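You operate a simulated robot arm through the tools that you are given. There is no shell and no other tool.

Carry out the task below with a simulated robot arm. There is one attempt and no reset: what you move stays moved.

## Task
Drain the descaling bath, then refill it to between the red marks.
Fine: slide the lid open for it and shut it after; drain until the level tube is empty; shut the drain knob before filling.

The check looks at the end state, three seconds after you hand in, the way a careful person would. Anything else that was tipped, shoved, dropped, spilled or broken makes it a failure. Lids that push on must go on centred and level and be pressed home; caps that screw on are set level and turned clockwise until they are tight.

## Robot
A 7-joint arm with a two-finger parallel gripper, fixed in place. Base frame: the origin is at the foot of the arm, x ahead of it, y to its left, z up. Lengths are in mm, angles in degrees, forces in N, time in s.
With the tool pointing down near the work surface it reaches from about 100 to 660 mm from the base axis. Its first joint turns from -66.0 to 66.0 degrees. Payload 1.57 kg.
The tool frame sits at the grasp point between the pads (the TCP): z along the fingers, y along the line on which they close. The tips reach 30 mm beyond it. Largest opening 80 mm; finger width 17, thickness 12; the body of the gripper, 40 by 82 mm, starts 80 mm behind the TCP.
Orientation is told as [roll, pitch, yaw] about the base's x, y, z axes, in that order, counted from this pose: with the fingers straight down and closing along the base's y, the tool's x points along the base's -x, its y along +y and its z along -z.

## Interface
- The arm moves only by the tool step_arm. Its arguments are lists of equal length, an entry for each row: "delta_pos": the shift along the tool's x, y, z in mm, a list of three; "delta_rot": the turn, a rotation vector about the tool's x, y, z in degrees, a list of three; "fingers": the finger opening in mm, from 0 to 80. In form: {"delta_pos": [[tx, ty, tz], ...], "delta_rot": [[rx, ry, rz], ...], "fingers": [fingers, ...]}. A call has 1 to 20 rows; each row shifts and turns the commanded pose from where the row before left it, along the tool's axes as they then stand. Each row takes 0.2 s and may step no farther than 50 mm and 8.6 degrees from the row before; otherwise, or with a gripper value out of range, the whole call is refused. Where a pose cannot be reached the arm comes as near as it can. A force on the tool above 40 N (or 10 N above the force at the start of the call, whichever is more), or a blocked arm, ends the call early, and 0.2 s more pass. Each finger travels about 72 mm/s and halts on what it meets, pressing with about 21 N; the grip force reading is that of the motor and also rises with nothing between the fingers. The clock runs only during rows and for 0.2 s after the last one: add rows that do not move to give the fingers time. It gives the time, the measured TCP pose, the force on the tool (base axes), the opening and the grip force at its end, in the units of the frame above (readings bear some noise), with the torque about the TCP (base axes, N m) and any sound that the robot's microphone picked up.
- Cameras (640 x 400 px; columns grow to the right, rows downward): "scene" is fixed at [60.2, 464.3, 1401.3]; the picture's right is [-0.41, -0.91, 0.00], its down [-0.71, 0.32, -0.63] and it looks along [0.58, -0.26, -0.78] (base axes); focal length 369 px, centre (320, 200). "wrist" rides on the gripper at [72, -7, -122] in the tool frame; the picture's right is [0.09, 1.00, 0.00], its down [-0.84, 0.08, -0.54] and it looks along [-0.54, 0.05, 0.84] (tool axes); focal length 238 px, centre (320, 200). There is no depth. A picture from a camera that has moved, and an enlarged one, comes with that camera's place and axes in the base frame and with its lens. The place of the scene camera against the robot may be out by one fixed shift of up to 12 mm in any direction.
- capture(camera): a new picture of that camera. No time passes.
- zoom(camera, box): a new picture of the part [left, top, right, bottom] of that camera's present view, enlarged. No time passes.
- finish_job(): hands the job in; it is judged then, once.

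Places have to be worked out from the pictures, the camera data and where the tool is seen. Open the gripper and draw the arm clear of the work before you hand the job in, unless the task says otherwise.

The tools are called after "Request:" as a command line: name --argument value ..., lists and objects as JSON in quotes. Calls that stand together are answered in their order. step_arm: Moves the arm, as the interface text tells. Its arguments: {"type":"object","properties":{"delta_pos":{"type":"array"},"delta_rot":{"type":"array"},"fingers":{"type":"array"}},"required":["delta_pos","delta_rot","fingers"]} The other tools are called the same way: capture (camera) takes a picture; zoom (camera, box) takes an enlarged picture of a part of a camera's view; finish_job () hands the job in.

At the start:

```text
time_s: 0.0
tool_pos: [285.3, 359.6, 1112.9]
tool_rot: [0.0, 0.0, -0.1]
contact_force: [0.0, 0.1, -0.5]
moment: [-0.01, 0.02, 0.0]
gripper_width: 80.3
finger_force: 0.0
```

scene: 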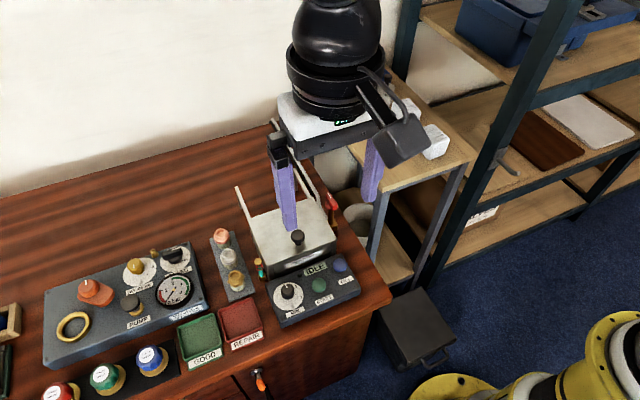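
wrist: 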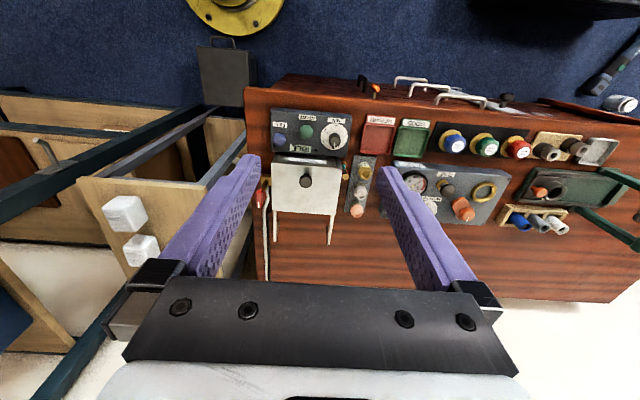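

I'll start by looking closely at the scene from both cameras before moving anything.

Request:
zoom --camera "scene" --box '[200, 170, 400, 340]'

Request:
zoom --camera "wrist" --box '[240, 90, 400, 250]'

Request:
capture --camera "wrist"

```text
2.35 times, centred on (300, 255) of scene
camera zoom: at [60.2, 464.3, 1401.3], right [-0.41, -0.91, 0.0], down [-0.71, 0.32, -0.63], along [0.58, -0.26, -0.78], focal length 868 px, centre (367, 71)
```

zoom: 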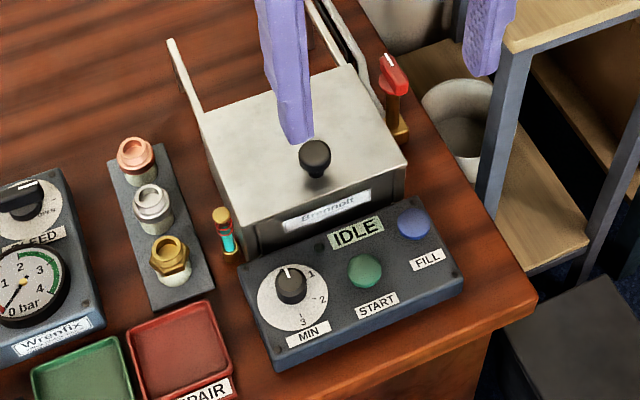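

```text
2.50 times, centred on (320, 170) of wrist
camera zoom: at [213.4, 353.7, 1236.1], right [-0.09, 1.0, 0.0], down [0.84, 0.08, 0.54], along [0.54, 0.05, -0.84], focal length 596 px, centre (320, 275)
```

zoom: 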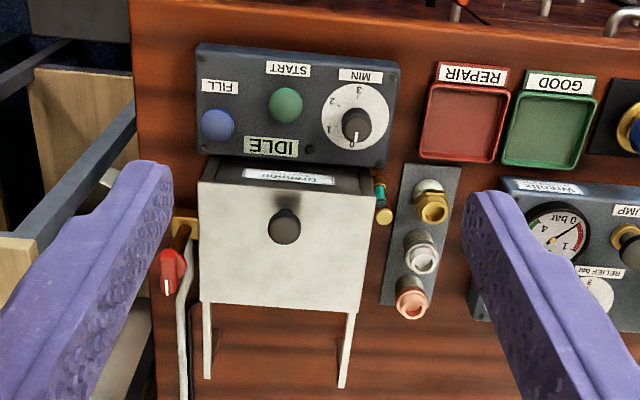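

```text
taken
camera wrist: at [213.4, 353.7, 1236.1], right [-0.09, 1.0, 0.0], down [0.84, 0.08, 0.54], along [0.54, 0.05, -0.84], focal length 238 px, centre (320, 200)
```

wrist: 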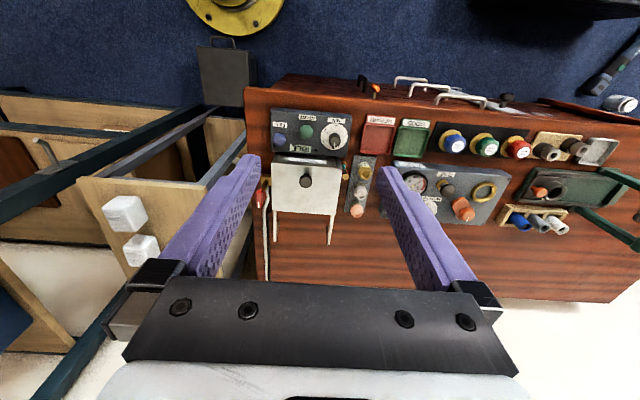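

The bath's lid knob triangulates to roughly (423, 346, 838), with rails running away toward +x. I move a bit lower and closer for a better look with the wrist camera.

Request:
step_arm --delta_pos '[[-10, -2, 28], [-10, -2, 28], [-10, -2, 28], [-10, -2, 28]]' --delta_rot '[[0, 0, 0], [0, 0, 0], [0, 0, 0], [0, 0, 0]]' --fingers '[80, 80, 80, 80]'

```text
time_s: 1.0
tool_pos: [324.9, 350.6, 1003.1]
tool_rot: [0.1, 0.0, 0.0]
contact_force: [-0.8, 0.8, -0.7]
moment: [-0.01, -0.01, 0.01]
gripper_width: 79.9
finger_force: 0.0
```

The move went as commanded; now I look from here.

Request:
capture --camera "wrist"

Request:
zoom --camera "wrist" --box '[220, 80, 420, 280]'

Request:
capture --camera "scene"

```text
taken
camera wrist: at [253.1, 345.5, 1123.9], right [-0.09, 1.0, 0.0], down [0.84, 0.08, 0.54], along [0.54, 0.05, -0.84], focal length 238 px, centre (320, 200)
```

wrist: 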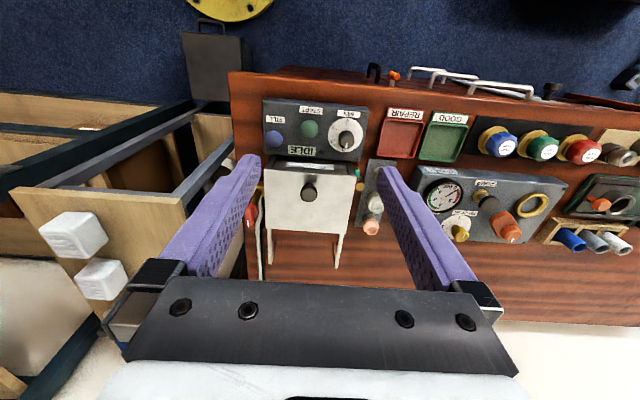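

```text
2.00 times, centred on (320, 180) of wrist
camera zoom: at [253.1, 345.5, 1123.9], right [-0.09, 1.0, 0.0], down [0.84, 0.08, 0.54], along [0.54, 0.05, -0.84], focal length 477 px, centre (320, 240)
```

zoom: 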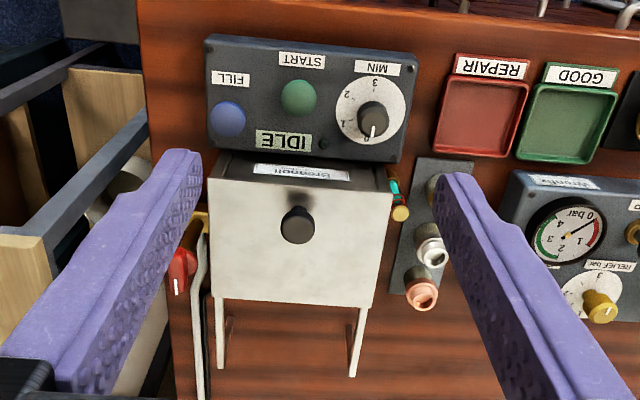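

```text
taken
```

scene: 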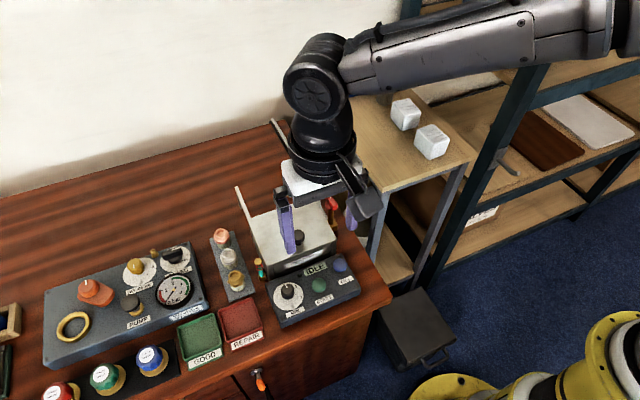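

Zooming in on the level tube, drain knob, and panel to read details.

Request:
zoom --camera "scene" --box '[245, 245, 285, 285]'

Request:
zoom --camera "scene" --box '[300, 175, 370, 235]'

Request:
zoom --camera "scene" --box '[260, 240, 360, 330]'

Request:
zoom --camera "wrist" --box '[240, 150, 300, 290]'

Request:
zoom --camera "wrist" --box '[340, 150, 380, 200]'

```text
10.00 times, centred on (265, 265) of scene
camera zoom: at [60.2, 464.3, 1401.3], right [-0.41, -0.91, 0.0], down [-0.71, 0.32, -0.63], along [0.58, -0.26, -0.78], focal length 3691 px, centre (870, -450)
```

zoom: 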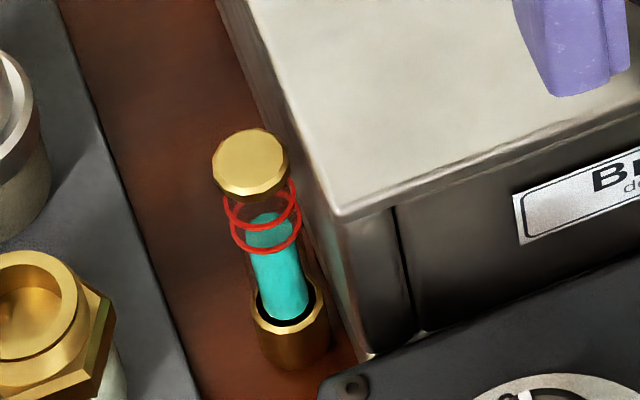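

```text
6.67 times, centred on (335, 205) of scene
camera zoom: at [60.2, 464.3, 1401.3], right [-0.41, -0.91, 0.0], down [-0.71, 0.32, -0.63], along [0.58, -0.26, -0.78], focal length 2461 px, centre (220, 167)
```

zoom: 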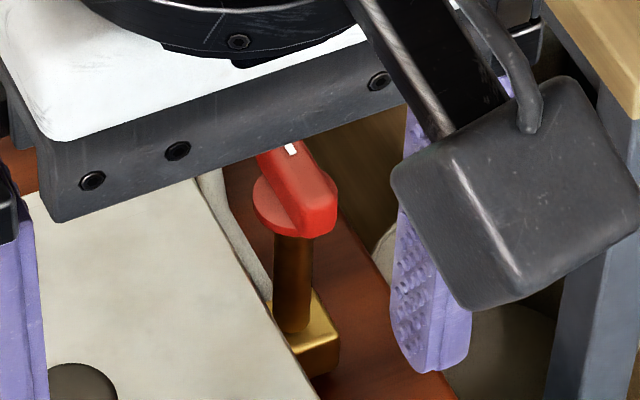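

```text
4.44 times, centred on (310, 285) of scene
camera zoom: at [60.2, 464.3, 1401.3], right [-0.41, -0.91, 0.0], down [-0.71, 0.32, -0.63], along [0.58, -0.26, -0.78], focal length 1640 px, centre (364, -178)
```

zoom: 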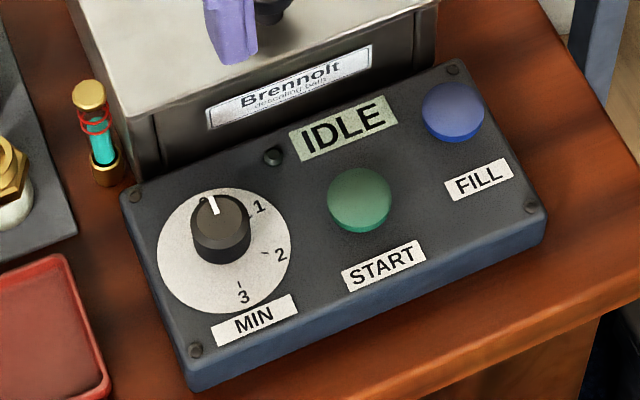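

```text
2.86 times, centred on (270, 220) of wrist
camera zoom: at [253.1, 345.5, 1123.9], right [-0.09, 1.0, 0.0], down [0.84, 0.08, 0.54], along [0.54, 0.05, -0.84], focal length 681 px, centre (463, 143)
```

zoom: 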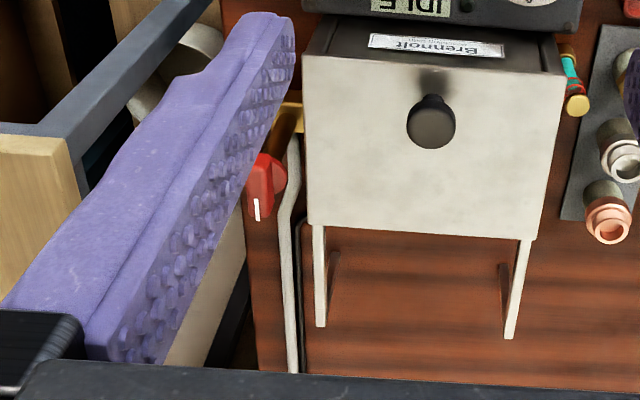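

```text
8.00 times, centred on (360, 175) of wrist
camera zoom: at [253.1, 345.5, 1123.9], right [-0.09, 1.0, 0.0], down [0.84, 0.08, 0.54], along [0.54, 0.05, -0.84], focal length 1907 px, centre (0, 400)
```

zoom: 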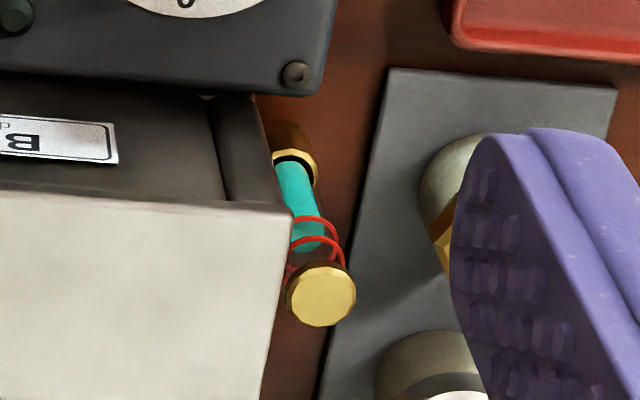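

The level is now between the two red rings; the drain knob is a red bar knob on a vertical stem, its pointer toward +x. I move nearer over the lid knob to refine its place by a second baseline.

Request:
step_arm --delta_pos '[[-25, -1, 15], [-25, -2, 15], [-20, -2, 15]]' --delta_rot '[[0, 0, 0], [0, 0, 0], [0, 0, 0]]' --fingers '[80, 80, 80]'

Request:
capture --camera "wrist"

Request:
capture --camera "scene"

```text
time_s: 1.8
tool_pos: [396.0, 345.9, 958.2]
tool_rot: [0.0, -0.1, 0.0]
contact_force: [0.5, 0.3, 0.3]
moment: [0.02, 0.03, -0.01]
gripper_width: 80.0
finger_force: 0.1
```

```text
taken
camera wrist: at [323.4, 340.2, 1080.2], right [-0.09, 1.0, 0.0], down [0.84, 0.08, 0.54], along [0.54, 0.05, -0.84], focal length 238 px, centre (320, 200)
```

wrist: 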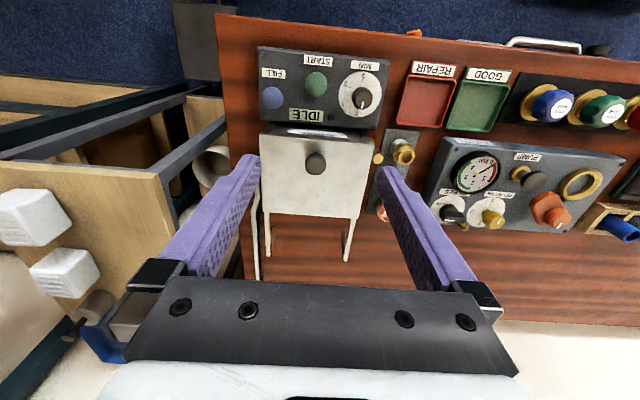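

```text
taken
```

scene: 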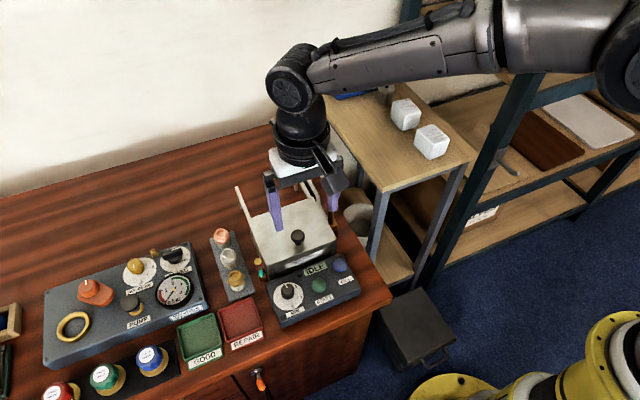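

Knob triangulates to about (441, 346, 813). I zoom in on the current wrist view for sharper pixel coordinates.

Request:
zoom --camera "wrist" --box '[230, 30, 430, 155]'

Request:
zoom --camera "wrist" --box '[230, 120, 410, 270]'

```text
3.20 times, centred on (330, 92) of wrist
camera zoom: at [323.4, 340.2, 1080.2], right [-0.09, 1.0, 0.0], down [0.84, 0.08, 0.54], along [0.54, 0.05, -0.84], focal length 763 px, centre (288, 544)
```

zoom: 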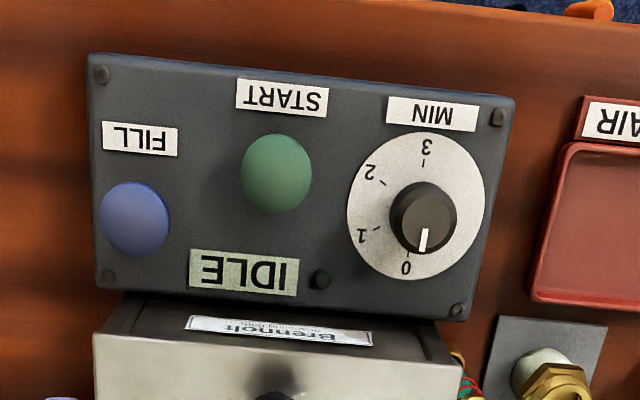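

```text
2.67 times, centred on (320, 195) of wrist
camera zoom: at [323.4, 340.2, 1080.2], right [-0.09, 1.0, 0.0], down [0.84, 0.08, 0.54], along [0.54, 0.05, -0.84], focal length 636 px, centre (320, 213)
```

zoom: 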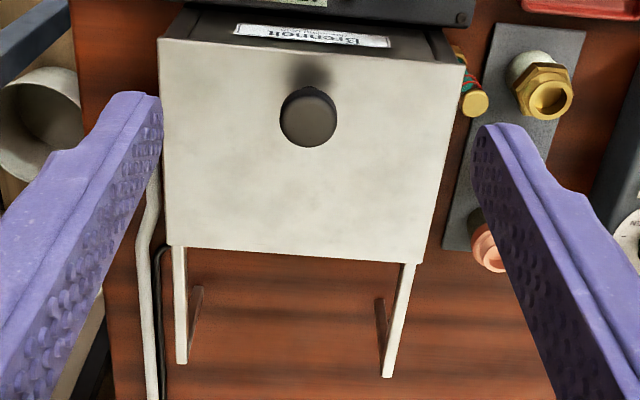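

The lid knob is about 27 mm across. Before descending I survey the drain knob from directly behind it.

Request:
step_arm --delta_pos '[[15, -35, 0], [10, -35, 0]]' --delta_rot '[[0, 0, 0], [0, 0, 0]]' --fingers '[80, 80]'

Request:
capture --camera "wrist"

Request:
zoom --camera "wrist" --box '[250, 100, 410, 200]'

Request:
zoom --camera "scene" --box '[290, 170, 370, 250]'

```text
time_s: 2.4
tool_pos: [370.8, 277.6, 957.7]
tool_rot: [0.0, 0.0, 0.0]
contact_force: [0.3, -0.3, 0.5]
moment: [-0.04, 0.01, -0.01]
gripper_width: 79.7
finger_force: 0.1
```

```text
taken
camera wrist: at [299.2, 271.3, 1080.4], right [-0.09, 1.0, 0.0], down [0.84, 0.08, 0.54], along [0.54, 0.05, -0.84], focal length 238 px, centre (320, 200)
```

wrist: 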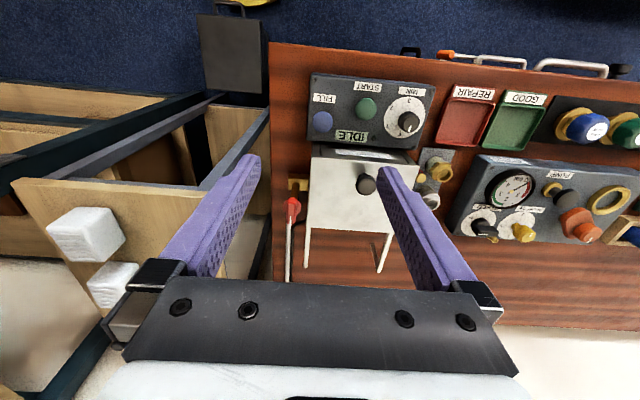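

```text
4.00 times, centred on (330, 150) of wrist
camera zoom: at [299.2, 271.3, 1080.4], right [-0.09, 1.0, 0.0], down [0.84, 0.08, 0.54], along [0.54, 0.05, -0.84], focal length 953 px, centre (280, 400)
```

zoom: 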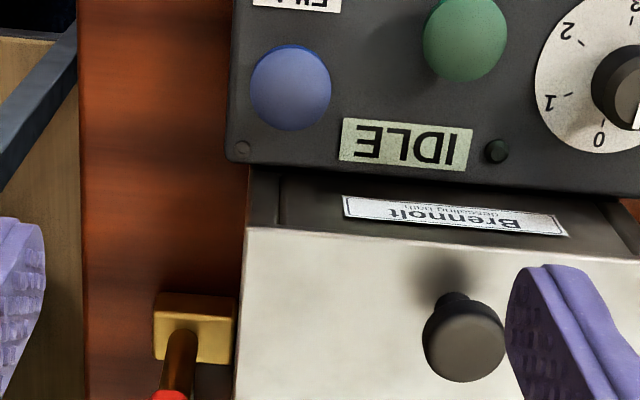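

```text
5.00 times, centred on (330, 210) of scene
camera zoom: at [60.2, 464.3, 1401.3], right [-0.41, -0.91, 0.0], down [-0.71, 0.32, -0.63], along [0.58, -0.26, -0.78], focal length 1846 px, centre (270, 150)
```

zoom: 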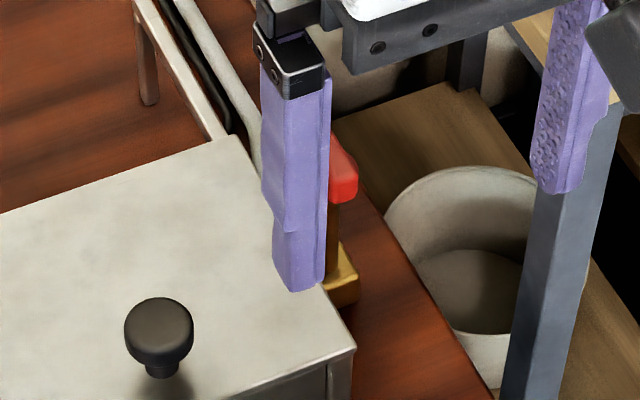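

The drain knob now triangulates to about (499, 250, 797), next to the bath's −y wall (lid edge y≈271). I move in above it for a closer look.

Request:
step_arm --delta_pos '[[-35, -9, 10], [-35, -9, 30], [-30, -10, 30]]' --delta_rot '[[0, 0, 0], [0, 0, 0], [0, 0, 0]]' --fingers '[80, 80, 80]'

Request:
capture --camera "wrist"

Request:
zoom --camera "wrist" --box '[260, 100, 420, 200]'

Request:
zoom --camera "scene" --box '[290, 170, 370, 250]'

```text
time_s: 3.2
tool_pos: [472.3, 248.0, 885.9]
tool_rot: [0.1, 0.0, 0.0]
contact_force: [0.0, -0.3, -0.9]
moment: [-0.03, 0.02, 0.02]
gripper_width: 79.7
finger_force: 0.0
```

```text
taken
camera wrist: at [399.0, 243.1, 1008.0], right [-0.09, 1.0, 0.0], down [0.84, 0.08, 0.54], along [0.54, 0.05, -0.84], focal length 238 px, centre (320, 200)
```

wrist: 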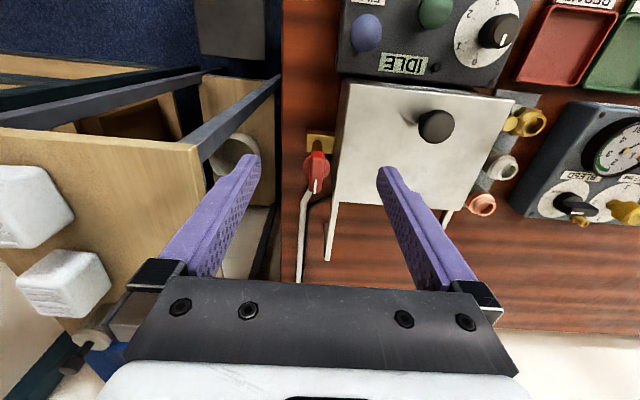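

```text
4.00 times, centred on (340, 150) of wrist
camera zoom: at [399.0, 243.1, 1008.0], right [-0.09, 1.0, 0.0], down [0.84, 0.08, 0.54], along [0.54, 0.05, -0.84], focal length 953 px, centre (240, 400)
```

zoom: 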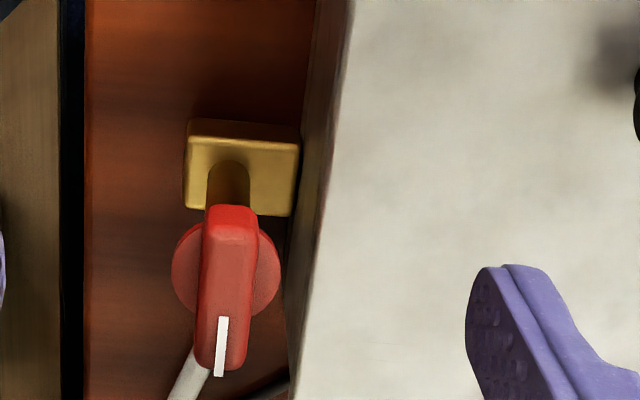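

```text
5.00 times, centred on (330, 210) of scene
camera zoom: at [60.1, 464.3, 1401.3], right [-0.41, -0.91, 0.0], down [-0.71, 0.32, -0.63], along [0.58, -0.26, -0.78], focal length 1846 px, centre (270, 150)
```

zoom: 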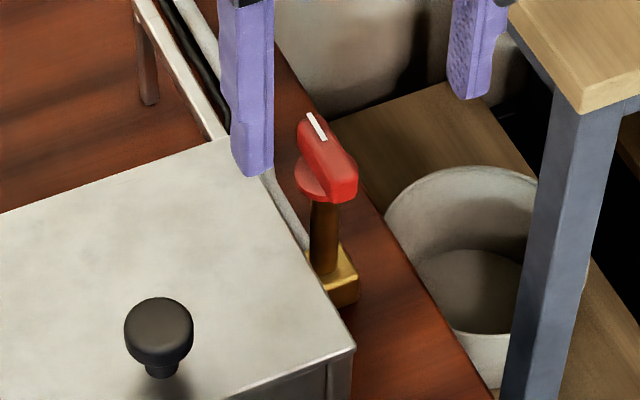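

Combining views: lid knob at (445.5, 346, top ≈805), drain knob axis ≈(503, 250, top ≈800), lid surface ≈772. I go above the lid knob with the fingers at 50 mm and check alignment before descending.

Request:
step_arm --delta_pos '[[9, 33, 0], [9, 33, 0], [9, 32, 16]]' --delta_rot '[[0, 0, 0], [0, 0, 0], [0, 0, 0]]' --fingers '[60, 50, 50]'

Request:
capture --camera "wrist"

Request:
zoom --camera "wrist" --box '[240, 80, 400, 180]'

Request:
zoom --camera "scene" --box '[260, 190, 340, 270]'

```text
time_s: 4.0
tool_pos: [443.7, 346.1, 870.4]
tool_rot: [0.0, 0.0, 0.0]
contact_force: [0.1, -0.1, 0.4]
moment: [-0.05, 0.0, 0.01]
gripper_width: 50.0
finger_force: 0.0
```

```text
taken
camera wrist: at [372.0, 340.6, 993.5], right [-0.09, 1.0, 0.0], down [0.84, 0.08, 0.54], along [0.54, 0.05, -0.84], focal length 238 px, centre (320, 200)
```

wrist: 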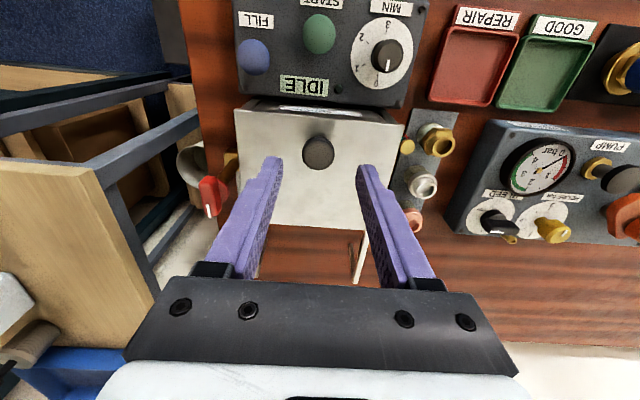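

```text
4.00 times, centred on (320, 130) of wrist
camera zoom: at [372.0, 340.6, 993.5], right [-0.09, 1.0, 0.0], down [0.84, 0.08, 0.54], along [0.54, 0.05, -0.84], focal length 953 px, centre (320, 480)
```

zoom: 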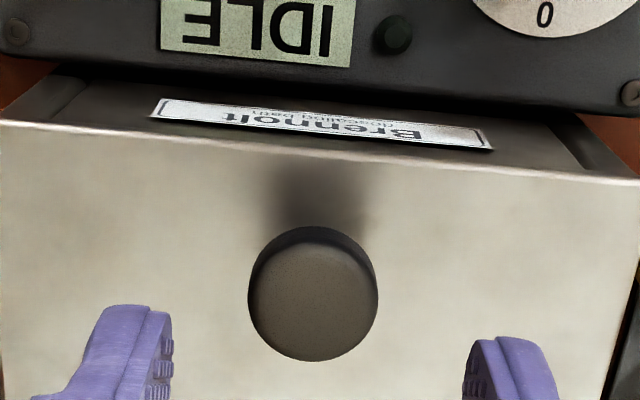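

```text
5.00 times, centred on (300, 230) of scene
camera zoom: at [60.2, 464.3, 1401.3], right [-0.41, -0.91, 0.0], down [-0.71, 0.32, -0.63], along [0.58, -0.26, -0.78], focal length 1846 px, centre (420, 50)
```

zoom: 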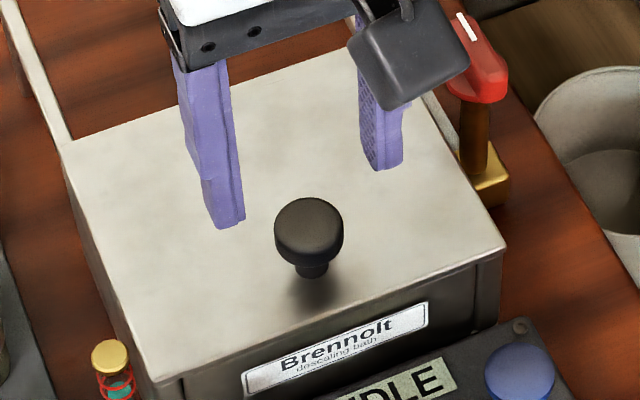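

The cap centre reads ≈(448.5, 346.2), z≈805. I shift 4.5 mm in +x and descend to TCP z≈816 (tips ≈786, above the lid).

Request:
step_arm --delta_pos '[[-4.5, 0, 20], [0, 0, 20], [0, 0, 14]]' --delta_rot '[[0, 0, 0], [0, 0, 0], [0, 0, 0]]' --fingers '[50, 50, 50]'

Request:
capture --camera "wrist"

Request:
zoom --camera "wrist" --box '[240, 100, 400, 200]'

Request:
zoom --camera "scene" --box '[260, 190, 340, 270]'

```text
time_s: 4.8
tool_pos: [447.2, 346.5, 817.0]
tool_rot: [0.0, -0.1, 0.0]
contact_force: [-0.2, 0.2, 0.7]
moment: [-0.03, 0.01, 0.02]
gripper_width: 49.9
finger_force: 0.0
```

```text
taken
camera wrist: at [375.4, 340.6, 939.6], right [-0.09, 1.0, 0.0], down [0.84, 0.08, 0.54], along [0.54, 0.05, -0.84], focal length 238 px, centre (320, 200)
```

wrist: 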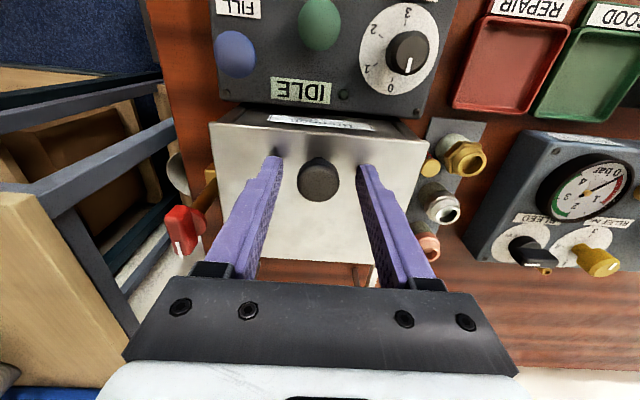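

```text
4.00 times, centred on (320, 150) of wrist
camera zoom: at [375.4, 340.6, 939.6], right [-0.09, 1.0, 0.0], down [0.84, 0.08, 0.54], along [0.54, 0.05, -0.84], focal length 953 px, centre (320, 400)
```

zoom: 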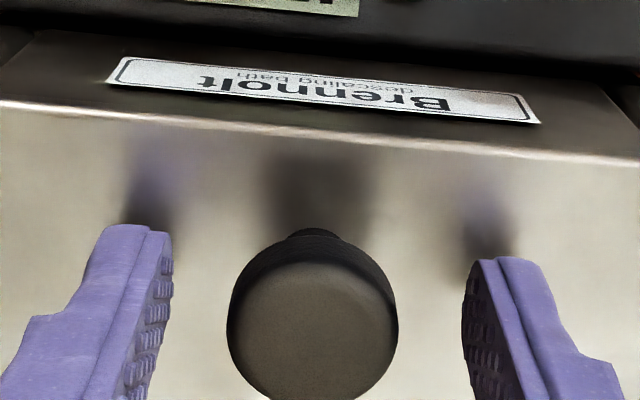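

```text
5.00 times, centred on (300, 230) of scene
camera zoom: at [60.2, 464.3, 1401.3], right [-0.41, -0.91, 0.0], down [-0.71, 0.32, -0.63], along [0.58, -0.26, -0.78], focal length 1846 px, centre (420, 50)
```

zoom: 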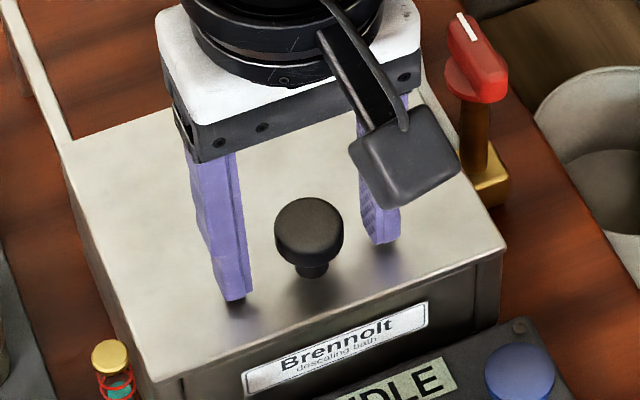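

The cap sits centred between the fingers and the tips are clear of the lid, so I close onto the knob.

Request:
step_arm --delta_pos '[[0, 0, 0], [0, 0, 0]]' --delta_rot '[[0, 0, 0], [0, 0, 0]]' --fingers '[24, 24]'

```text
time_s: 5.4
tool_pos: [446.4, 346.0, 817.5]
tool_rot: [-0.1, 0.1, -0.1]
contact_force: [0.2, -3.8, -0.4]
moment: [-0.08, 0.07, 0.02]
gripper_width: 27.8
finger_force: 2.2
```

The fingers stopped at 27.8 mm on the cap. Now I slide the lid in +x, slowly, with the z unchanged.

Request:
step_arm --delta_pos '[[-4, 0, 0], [-6, 0, 0], [-8, 0, 0], [-8, 0, 0]]' --delta_rot '[[0, 0, 0], [0, 0, 0], [0, 0, 0], [0, 0, 0]]' --fingers '[20, 20, 20, 20]'

Request:
zoom --camera "scene" --box '[240, 180, 360, 300]'

```text
time_s: 6.4
tool_pos: [473.3, 344.9, 817.1]
tool_rot: [0.0, 0.0, 0.0]
contact_force: [0.2, -11.2, 6.5]
moment: [-0.22, 0.47, 0.02]
gripper_width: 26.1
finger_force: 36.8
```

```text
3.33 times, centred on (300, 240) of scene
camera zoom: at [60.1, 464.0, 1401.4], right [-0.41, -0.91, 0.0], down [-0.71, 0.32, -0.63], along [0.58, -0.26, -0.78], focal length 1230 px, centre (387, 67)
```

zoom: 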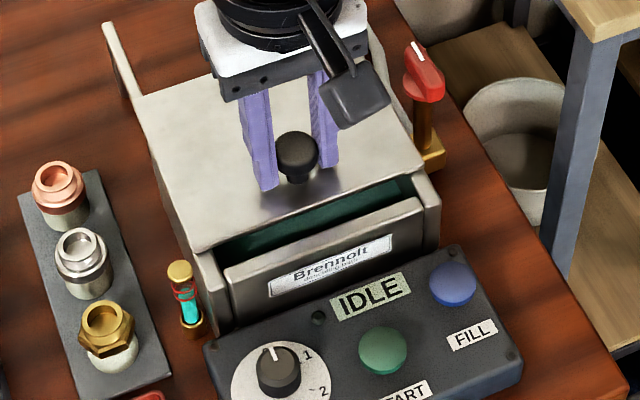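

The lid slides freely and the bath is opening. There's an 11 N sideways pull toward −y, so I ease y by −1.5 mm while continuing.

Request:
step_arm --delta_pos '[[-8, -1, 0], [-8, -0.5, 0], [-8, 0, 0], [-8, 0, 0]]' --delta_rot '[[0, 0, 0], [0, 0, 0], [0, 0, 0], [0, 0, 0]]' --fingers '[22, 22, 22, 22]'

```text
time_s: 7.4
tool_pos: [506.7, 344.8, 816.2]
tool_rot: [0.1, -0.2, 0.0]
contact_force: [-0.7, -1.6, 2.6]
moment: [-0.04, 0.17, -0.01]
gripper_width: 26.3
finger_force: 37.1
```

Forces are small now (−1.6 N in y). I continue sliding toward the end of the rails.

Request:
step_arm --delta_pos '[[-8, 0, 0], [-8, 0, 0], [-8, 0, 0], [-6, 0, 0]]' --delta_rot '[[0, 0, 0], [0, 0, 0], [0, 0, 0], [0, 0, 0]]' --fingers '[22, 22, 22, 22]'

Request:
capture --camera "scene"

Request:
zoom --camera "scene" --box '[220, 160, 380, 300]'

```text
time_s: 8.4
tool_pos: [537.3, 345.7, 816.5]
tool_rot: [0.0, -0.1, -0.1]
contact_force: [-0.5, 0.0, 6.2]
moment: [-0.08, -0.34, 0.0]
gripper_width: 26.3
finger_force: 37.5
```

```text
taken
```

scene: 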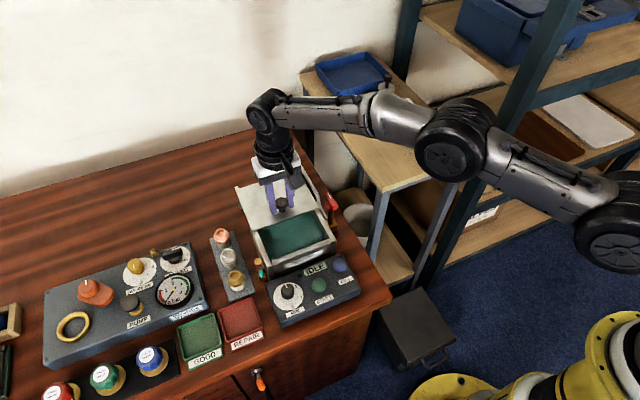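

```text
2.86 times, centred on (300, 230) of scene
camera zoom: at [60.0, 464.2, 1401.4], right [-0.41, -0.91, 0.0], down [-0.71, 0.32, -0.63], along [0.58, -0.26, -0.78], focal length 1055 px, centre (377, 114)
```

zoom: 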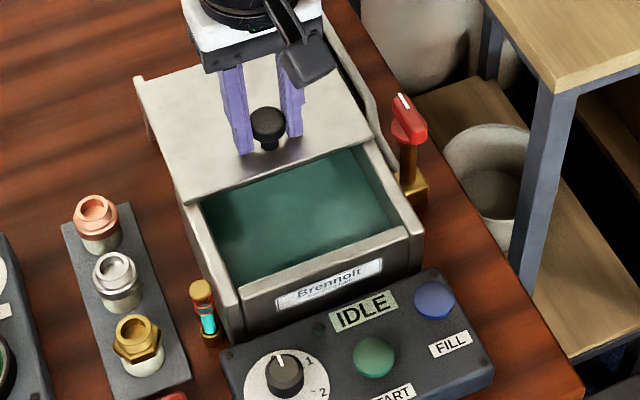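

The lid has moved ~90 mm. I zoom on its far edge to see how close it is to the rail ends.

Request:
zoom --camera "scene" --box '[225, 155, 315, 225]'

Request:
capture --camera "wrist"

```text
5.71 times, centred on (270, 190) of scene
camera zoom: at [60.0, 464.2, 1401.4], right [-0.41, -0.91, 0.0], down [-0.71, 0.32, -0.63], along [0.58, -0.26, -0.78], focal length 2109 px, centre (606, 257)
```

zoom: 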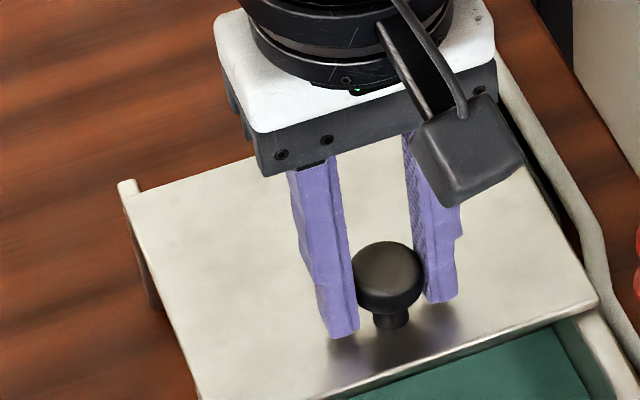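

```text
taken
camera wrist: at [464.3, 339.3, 939.2], right [-0.09, 1.0, 0.0], down [0.84, 0.08, 0.54], along [0.54, 0.05, -0.84], focal length 238 px, centre (320, 200)
```

wrist: 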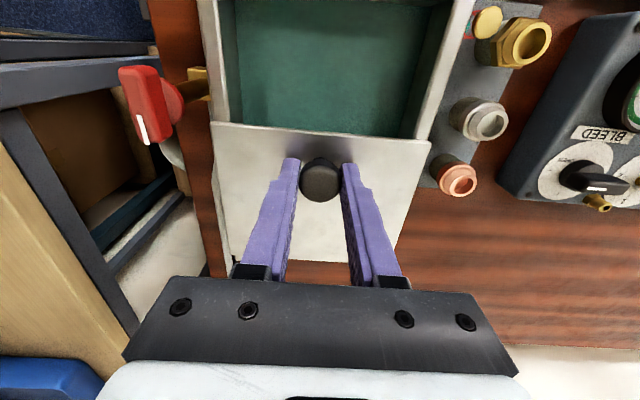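

The rail tips stick out only a few mm past the lid's far edge, so the lid is essentially fully open. I release the knob and rise.

Request:
step_arm --delta_pos '[[0, 0, 0], [0, 0, 0], [0, 0, -30], [0, 0, -30]]' --delta_rot '[[0, 0, 0], [0, 0, 0], [0, 0, 0], [0, 0, 0]]' --fingers '[48, 48, 48, 48]'

Request:
zoom --camera "scene" --box '[220, 160, 380, 300]'

```text
time_s: 9.4
tool_pos: [536.3, 344.2, 878.7]
tool_rot: [0.0, 0.0, 0.1]
contact_force: [0.7, -0.5, -0.6]
moment: [-0.03, -0.01, 0.03]
gripper_width: 48.1
finger_force: 0.1
```

```text
2.86 times, centred on (300, 230) of scene
camera zoom: at [60.2, 464.3, 1401.3], right [-0.41, -0.91, 0.0], down [-0.71, 0.32, -0.63], along [0.58, -0.26, -0.78], focal length 1055 px, centre (377, 114)
```

zoom: 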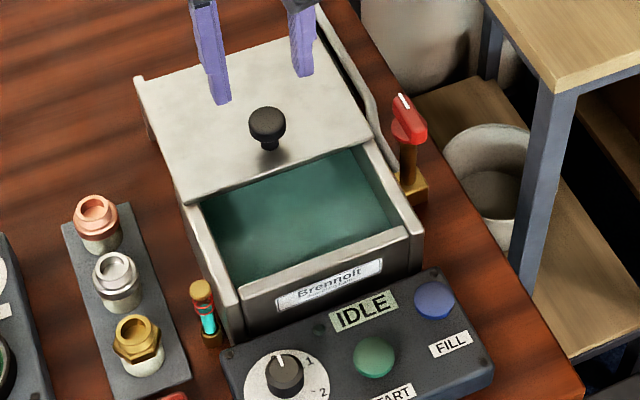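

The lid stays put, released cleanly. Next I move above the drain knob with a 40 mm opening and check alignment.

Request:
step_arm --delta_pos '[[11, -32, 0], [11, -32, 0], [11, -30.5, 8]]' --delta_rot '[[0, 0, 0], [0, 0, 0], [0, 0, 0]]' --fingers '[40, 36, 36]'

Request:
capture --camera "wrist"

Request:
zoom --camera "wrist" --box '[240, 80, 400, 180]'

Request:
zoom --camera "scene" --box '[290, 170, 370, 250]'

```text
time_s: 10.2
tool_pos: [501.4, 248.2, 869.2]
tool_rot: [0.0, 0.1, 0.0]
contact_force: [-0.3, 0.6, -0.4]
moment: [-0.03, 0.03, -0.01]
gripper_width: 36.0
finger_force: 0.0
```

```text
taken
camera wrist: at [430.3, 243.3, 991.7], right [-0.09, 1.0, 0.0], down [0.84, 0.08, 0.54], along [0.54, 0.05, -0.84], focal length 238 px, centre (320, 200)
```

wrist: 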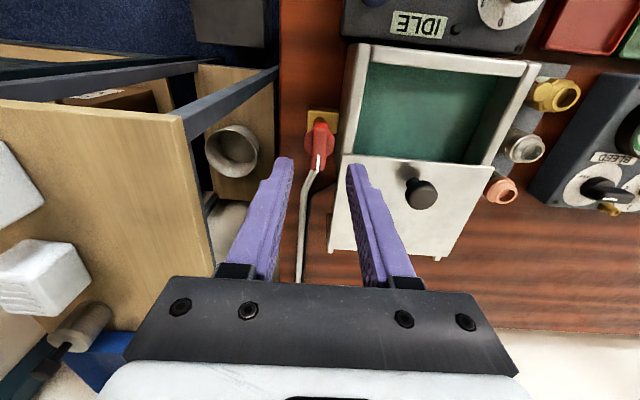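

```text
4.00 times, centred on (320, 130) of wrist
camera zoom: at [430.3, 243.3, 991.7], right [-0.09, 1.0, 0.0], down [0.84, 0.08, 0.54], along [0.54, 0.05, -0.84], focal length 953 px, centre (320, 480)
```

zoom: 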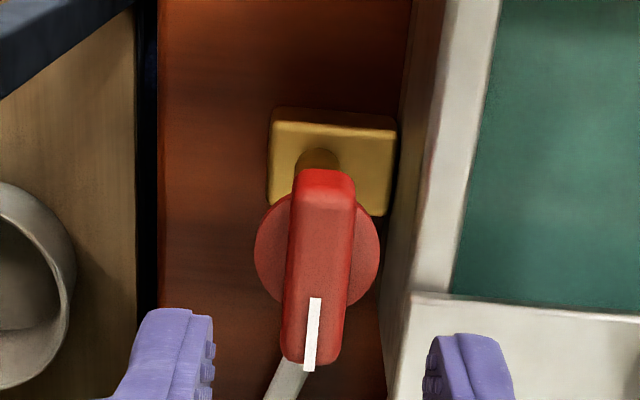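

```text
5.00 times, centred on (330, 210) of scene
camera zoom: at [60.2, 464.3, 1401.3], right [-0.41, -0.91, 0.0], down [-0.71, 0.32, -0.63], along [0.58, -0.26, -0.78], focal length 1846 px, centre (270, 150)
```

zoom: 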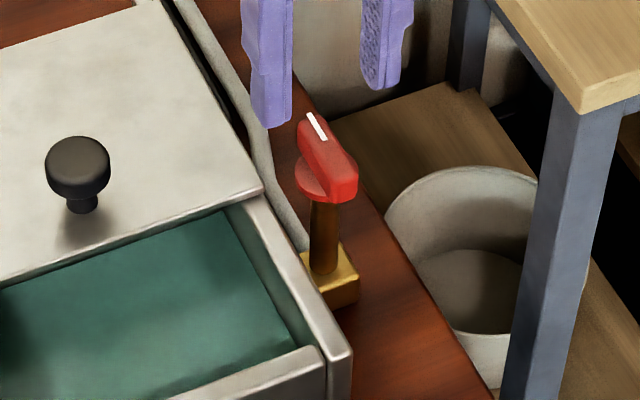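

The bar is aligned along x, centred near (501, 249.3) with its top at about 803. I shift +1 mm in y and lower to TCP z≈828 (tips ≈798) and check.

Request:
step_arm --delta_pos '[[0, 1, 20], [0, 0, 21], [0, 0, 0]]' --delta_rot '[[0, 0, 0], [0, 0, 0], [0, 0, 0]]' --fingers '[34, 34, 34]'

Request:
capture --camera "wrist"

Request:
zoom --camera "wrist" --box '[240, 90, 400, 190]'

Request:
zoom --camera "scene" --box '[310, 170, 360, 220]'

```text
time_s: 11.0
tool_pos: [502.5, 250.3, 826.3]
tool_rot: [0.0, -0.1, 0.1]
contact_force: [0.3, 0.2, 0.2]
moment: [0.01, 0.01, 0.01]
gripper_width: 34.2
finger_force: 0.0
```

```text
taken
camera wrist: at [431.2, 244.8, 950.2], right [-0.09, 1.0, 0.0], down [0.84, 0.08, 0.54], along [0.54, 0.05, -0.84], focal length 238 px, centre (320, 200)
```

wrist: 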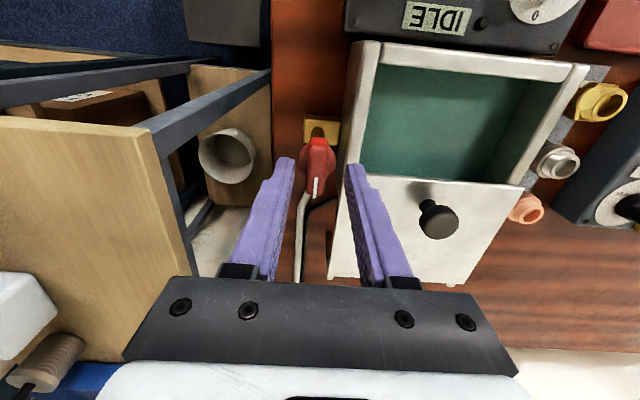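

```text
4.00 times, centred on (320, 140) of wrist
camera zoom: at [431.2, 244.8, 950.2], right [-0.09, 1.0, 0.0], down [0.84, 0.08, 0.54], along [0.54, 0.05, -0.84], focal length 953 px, centre (320, 440)
```

zoom: 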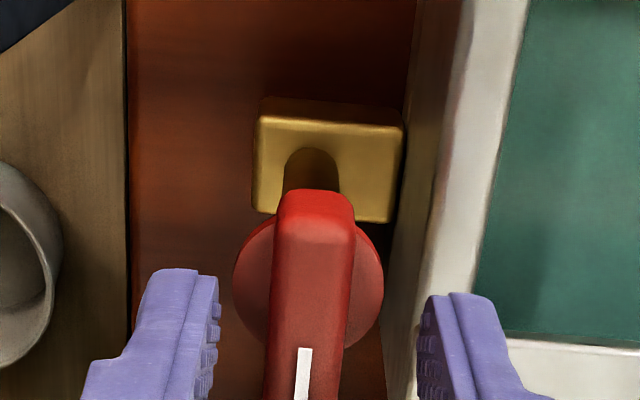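

```text
8.00 times, centred on (335, 195) of scene
camera zoom: at [60.2, 464.3, 1401.3], right [-0.41, -0.91, 0.0], down [-0.71, 0.32, -0.63], along [0.58, -0.26, -0.78], focal length 2953 px, centre (200, 240)
```

zoom: 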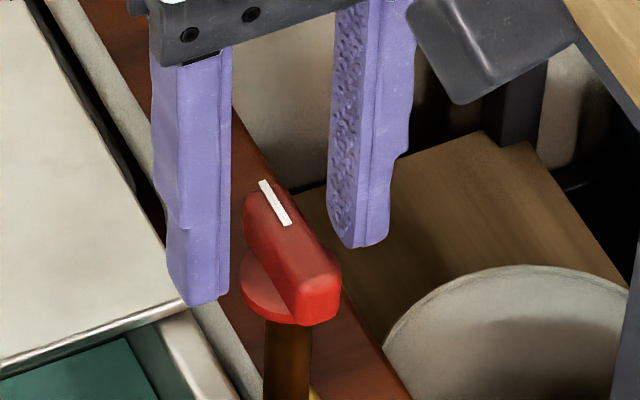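

The disc now triangulates to (500.7, 249.2, 789.5). I nudge to it, lower 4 mm so the tips sit just above the disc, then close on the bar.

Request:
step_arm --delta_pos '[[1.5, -1, 4], [0, 0, 0], [0, 0, 0], [0, 0, 0]]' --delta_rot '[[0, 0, 0], [0, 0, 0], [0, 0, 0], [0, 0, 0]]' --fingers '[34, 20, 8, 8]'

Request:
zoom --camera "wrist" --box '[240, 90, 400, 190]'

Request:
zoom --camera "scene" --box '[310, 170, 360, 220]'

```text
time_s: 12.0
tool_pos: [501.1, 247.6, 824.0]
tool_rot: [-0.1, 0.0, 0.2]
contact_force: [-1.4, -11.7, 3.7]
moment: [-0.16, 0.12, 0.03]
gripper_width: 13.2
finger_force: 2.9
```

```text
4.00 times, centred on (320, 140) of wrist
camera zoom: at [430.0, 242.9, 946.5], right [-0.09, 1.0, 0.0], down [0.84, 0.08, 0.54], along [0.54, 0.05, -0.84], focal length 953 px, centre (320, 440)
```

zoom: 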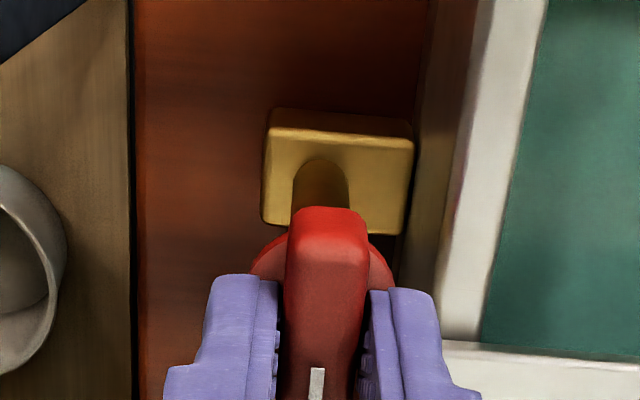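

```text
8.00 times, centred on (335, 195) of scene
camera zoom: at [60.1, 464.0, 1401.4], right [-0.41, -0.91, 0.0], down [-0.71, 0.32, -0.63], along [0.58, -0.26, -0.78], focal length 2953 px, centre (200, 240)
```

zoom: 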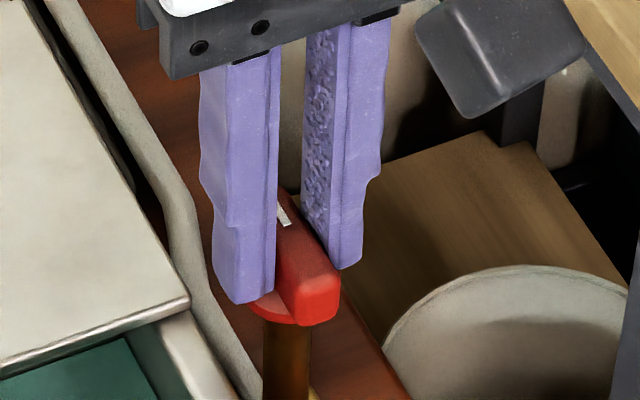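

The bar is held (13.2 mm wide), with −11.7 N in y telling me the knob axis is at y≈247.8. I null that offset, then try a small counter-clockwise turn and read the torque.

Request:
step_arm --delta_pos '[[0, -1.3, -0.5], [0, 0, 0], [0, 0, 0], [0, 0, 0]]' --delta_rot '[[0, 0, 0], [0, 0, 0], [0, 0, -5], [0, 0, -5]]' --fingers '[10, 10, 10, 10]'

Request:
zoom --camera "scene" --box '[310, 170, 360, 220]'

Request:
zoom --camera "scene" --box '[245, 245, 285, 285]'

```text
time_s: 13.0
tool_pos: [501.8, 249.3, 824.7]
tool_rot: [0.0, 0.1, 10.1]
contact_force: [-2.9, -9.4, 2.3]
moment: [-0.08, 0.07, -0.15]
gripper_width: 16.5
finger_force: 4.0
```

```text
8.00 times, centred on (335, 195) of scene
camera zoom: at [60.1, 464.1, 1401.4], right [-0.41, -0.91, 0.0], down [-0.71, 0.32, -0.63], along [0.58, -0.26, -0.78], focal length 2953 px, centre (200, 240)
```

zoom: 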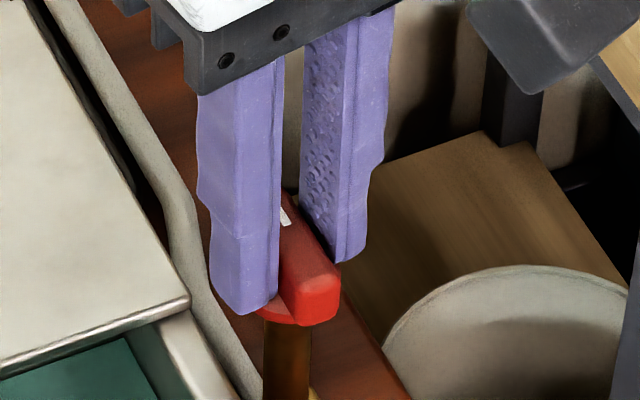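

```text
10.00 times, centred on (265, 265) of scene
camera zoom: at [60.1, 464.1, 1401.4], right [-0.41, -0.91, 0.0], down [-0.71, 0.32, -0.63], along [0.58, -0.26, -0.78], focal length 3691 px, centre (870, -450)
```

zoom: 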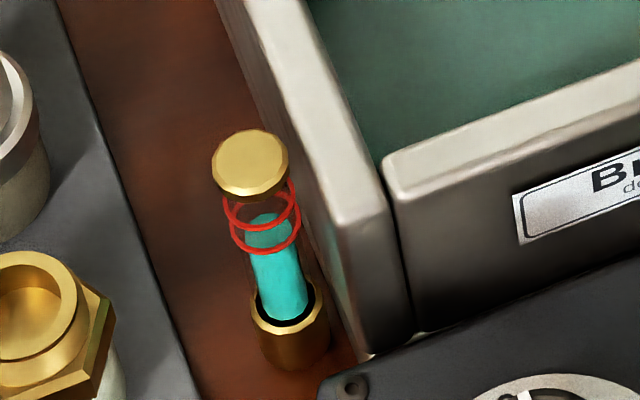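

The bar did not follow: the opening grew to 16.5 mm with only −0.15 N·m, so either counter-clockwise is against its stop or the grip is weak. I look closely before trying the other way.

Request:
zoom --camera "wrist" --box '[270, 120, 370, 200]'

Request:
capture --camera "wrist"

```text
5.00 times, centred on (320, 160) of wrist
camera zoom: at [431.8, 230.5, 946.6], right [-0.26, 0.96, 0.0], down [0.81, 0.22, 0.54], along [0.52, 0.14, -0.84], focal length 1192 px, centre (320, 400)
```

zoom: 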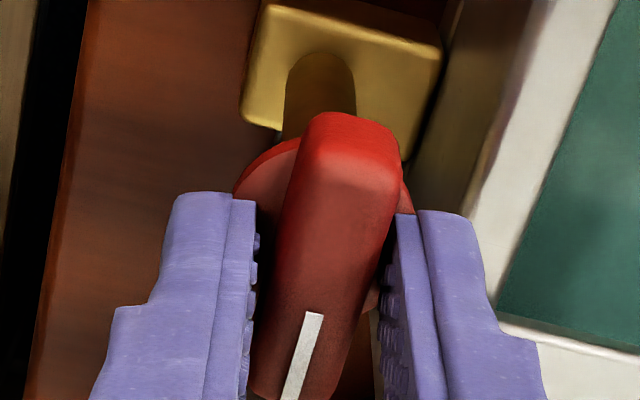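

```text
taken
camera wrist: at [431.8, 230.5, 946.6], right [-0.26, 0.96, 0.0], down [0.81, 0.22, 0.54], along [0.52, 0.14, -0.84], focal length 238 px, centre (320, 200)
```

wrist: 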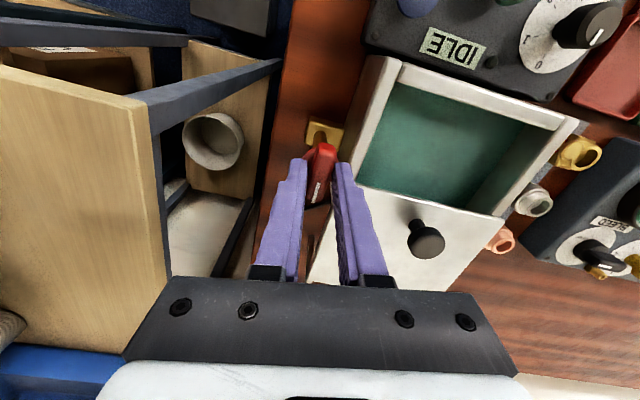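

The knob held still at its pointer-+x position. I rotate back to yaw 0, shift y −1.3 mm to centre on the bar, and let the grip build up before trying clockwise.

Request:
step_arm --delta_pos '[[0, 0, 0], [0, 0, 0], [0, -1.3, 0], [0, 0, 0], [0, 0, 0]]' --delta_rot '[[0, 0, 5], [0, 0, 5], [0, 0, 0], [0, 0, 0], [0, 0, 0]]' --fingers '[10, 10, 8, 6, 6]'

```text
time_s: 14.2
tool_pos: [501.7, 248.1, 824.8]
tool_rot: [0.0, 0.0, 0.0]
contact_force: [0.5, -1.9, -2.0]
moment: [-0.04, -0.28, 0.01]
gripper_width: 12.7
finger_force: 29.7
```

Now the grip is solid (29.7 N, forces balanced). I turn 10° clockwise seen from above and read the torque.

Request:
step_arm --delta_pos '[[0, 0, 0], [0, 0, 0]]' --delta_rot '[[0, 0, 5], [0, 0, 5]]' --fingers '[6, 6]'

Request:
zoom --camera "scene" --box '[310, 170, 360, 220]'

Request:
zoom --camera "wrist" --box '[270, 120, 370, 200]'

```text
time_s: 14.8
tool_pos: [501.5, 248.7, 824.5]
tool_rot: [0.0, 0.0, -10.1]
contact_force: [7.0, -0.3, -4.6]
moment: [0.12, 0.64, 0.0]
gripper_width: 12.8
finger_force: 29.9
```

```text
8.00 times, centred on (335, 195) of scene
camera zoom: at [60.4, 464.3, 1401.3], right [-0.41, -0.91, 0.0], down [-0.71, 0.32, -0.63], along [0.58, -0.26, -0.78], focal length 2953 px, centre (200, 240)
```

zoom: 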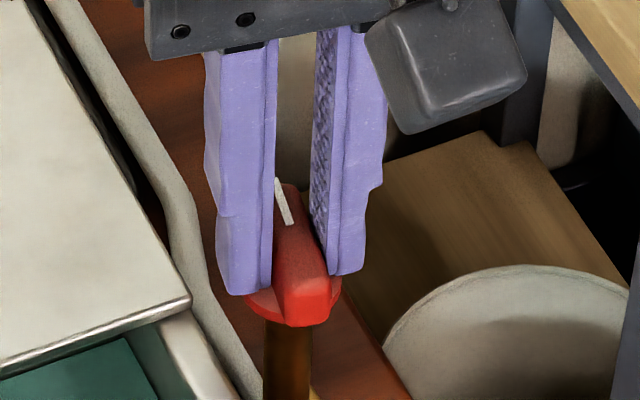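

```text
5.00 times, centred on (320, 160) of wrist
camera zoom: at [429.8, 254.8, 946.6], right [0.08, 1.0, 0.0], down [0.84, -0.07, 0.54], along [0.54, -0.05, -0.84], focal length 1192 px, centre (320, 400)
```

zoom: 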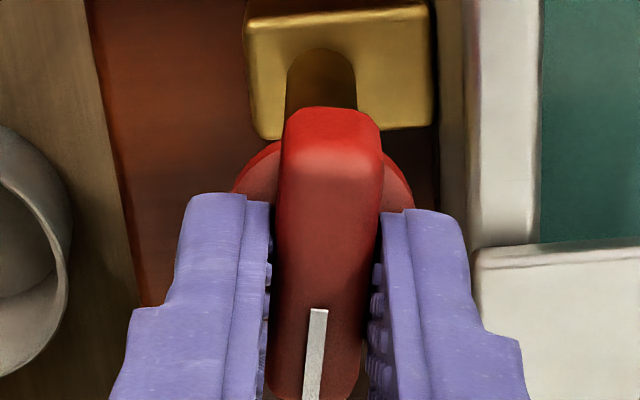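

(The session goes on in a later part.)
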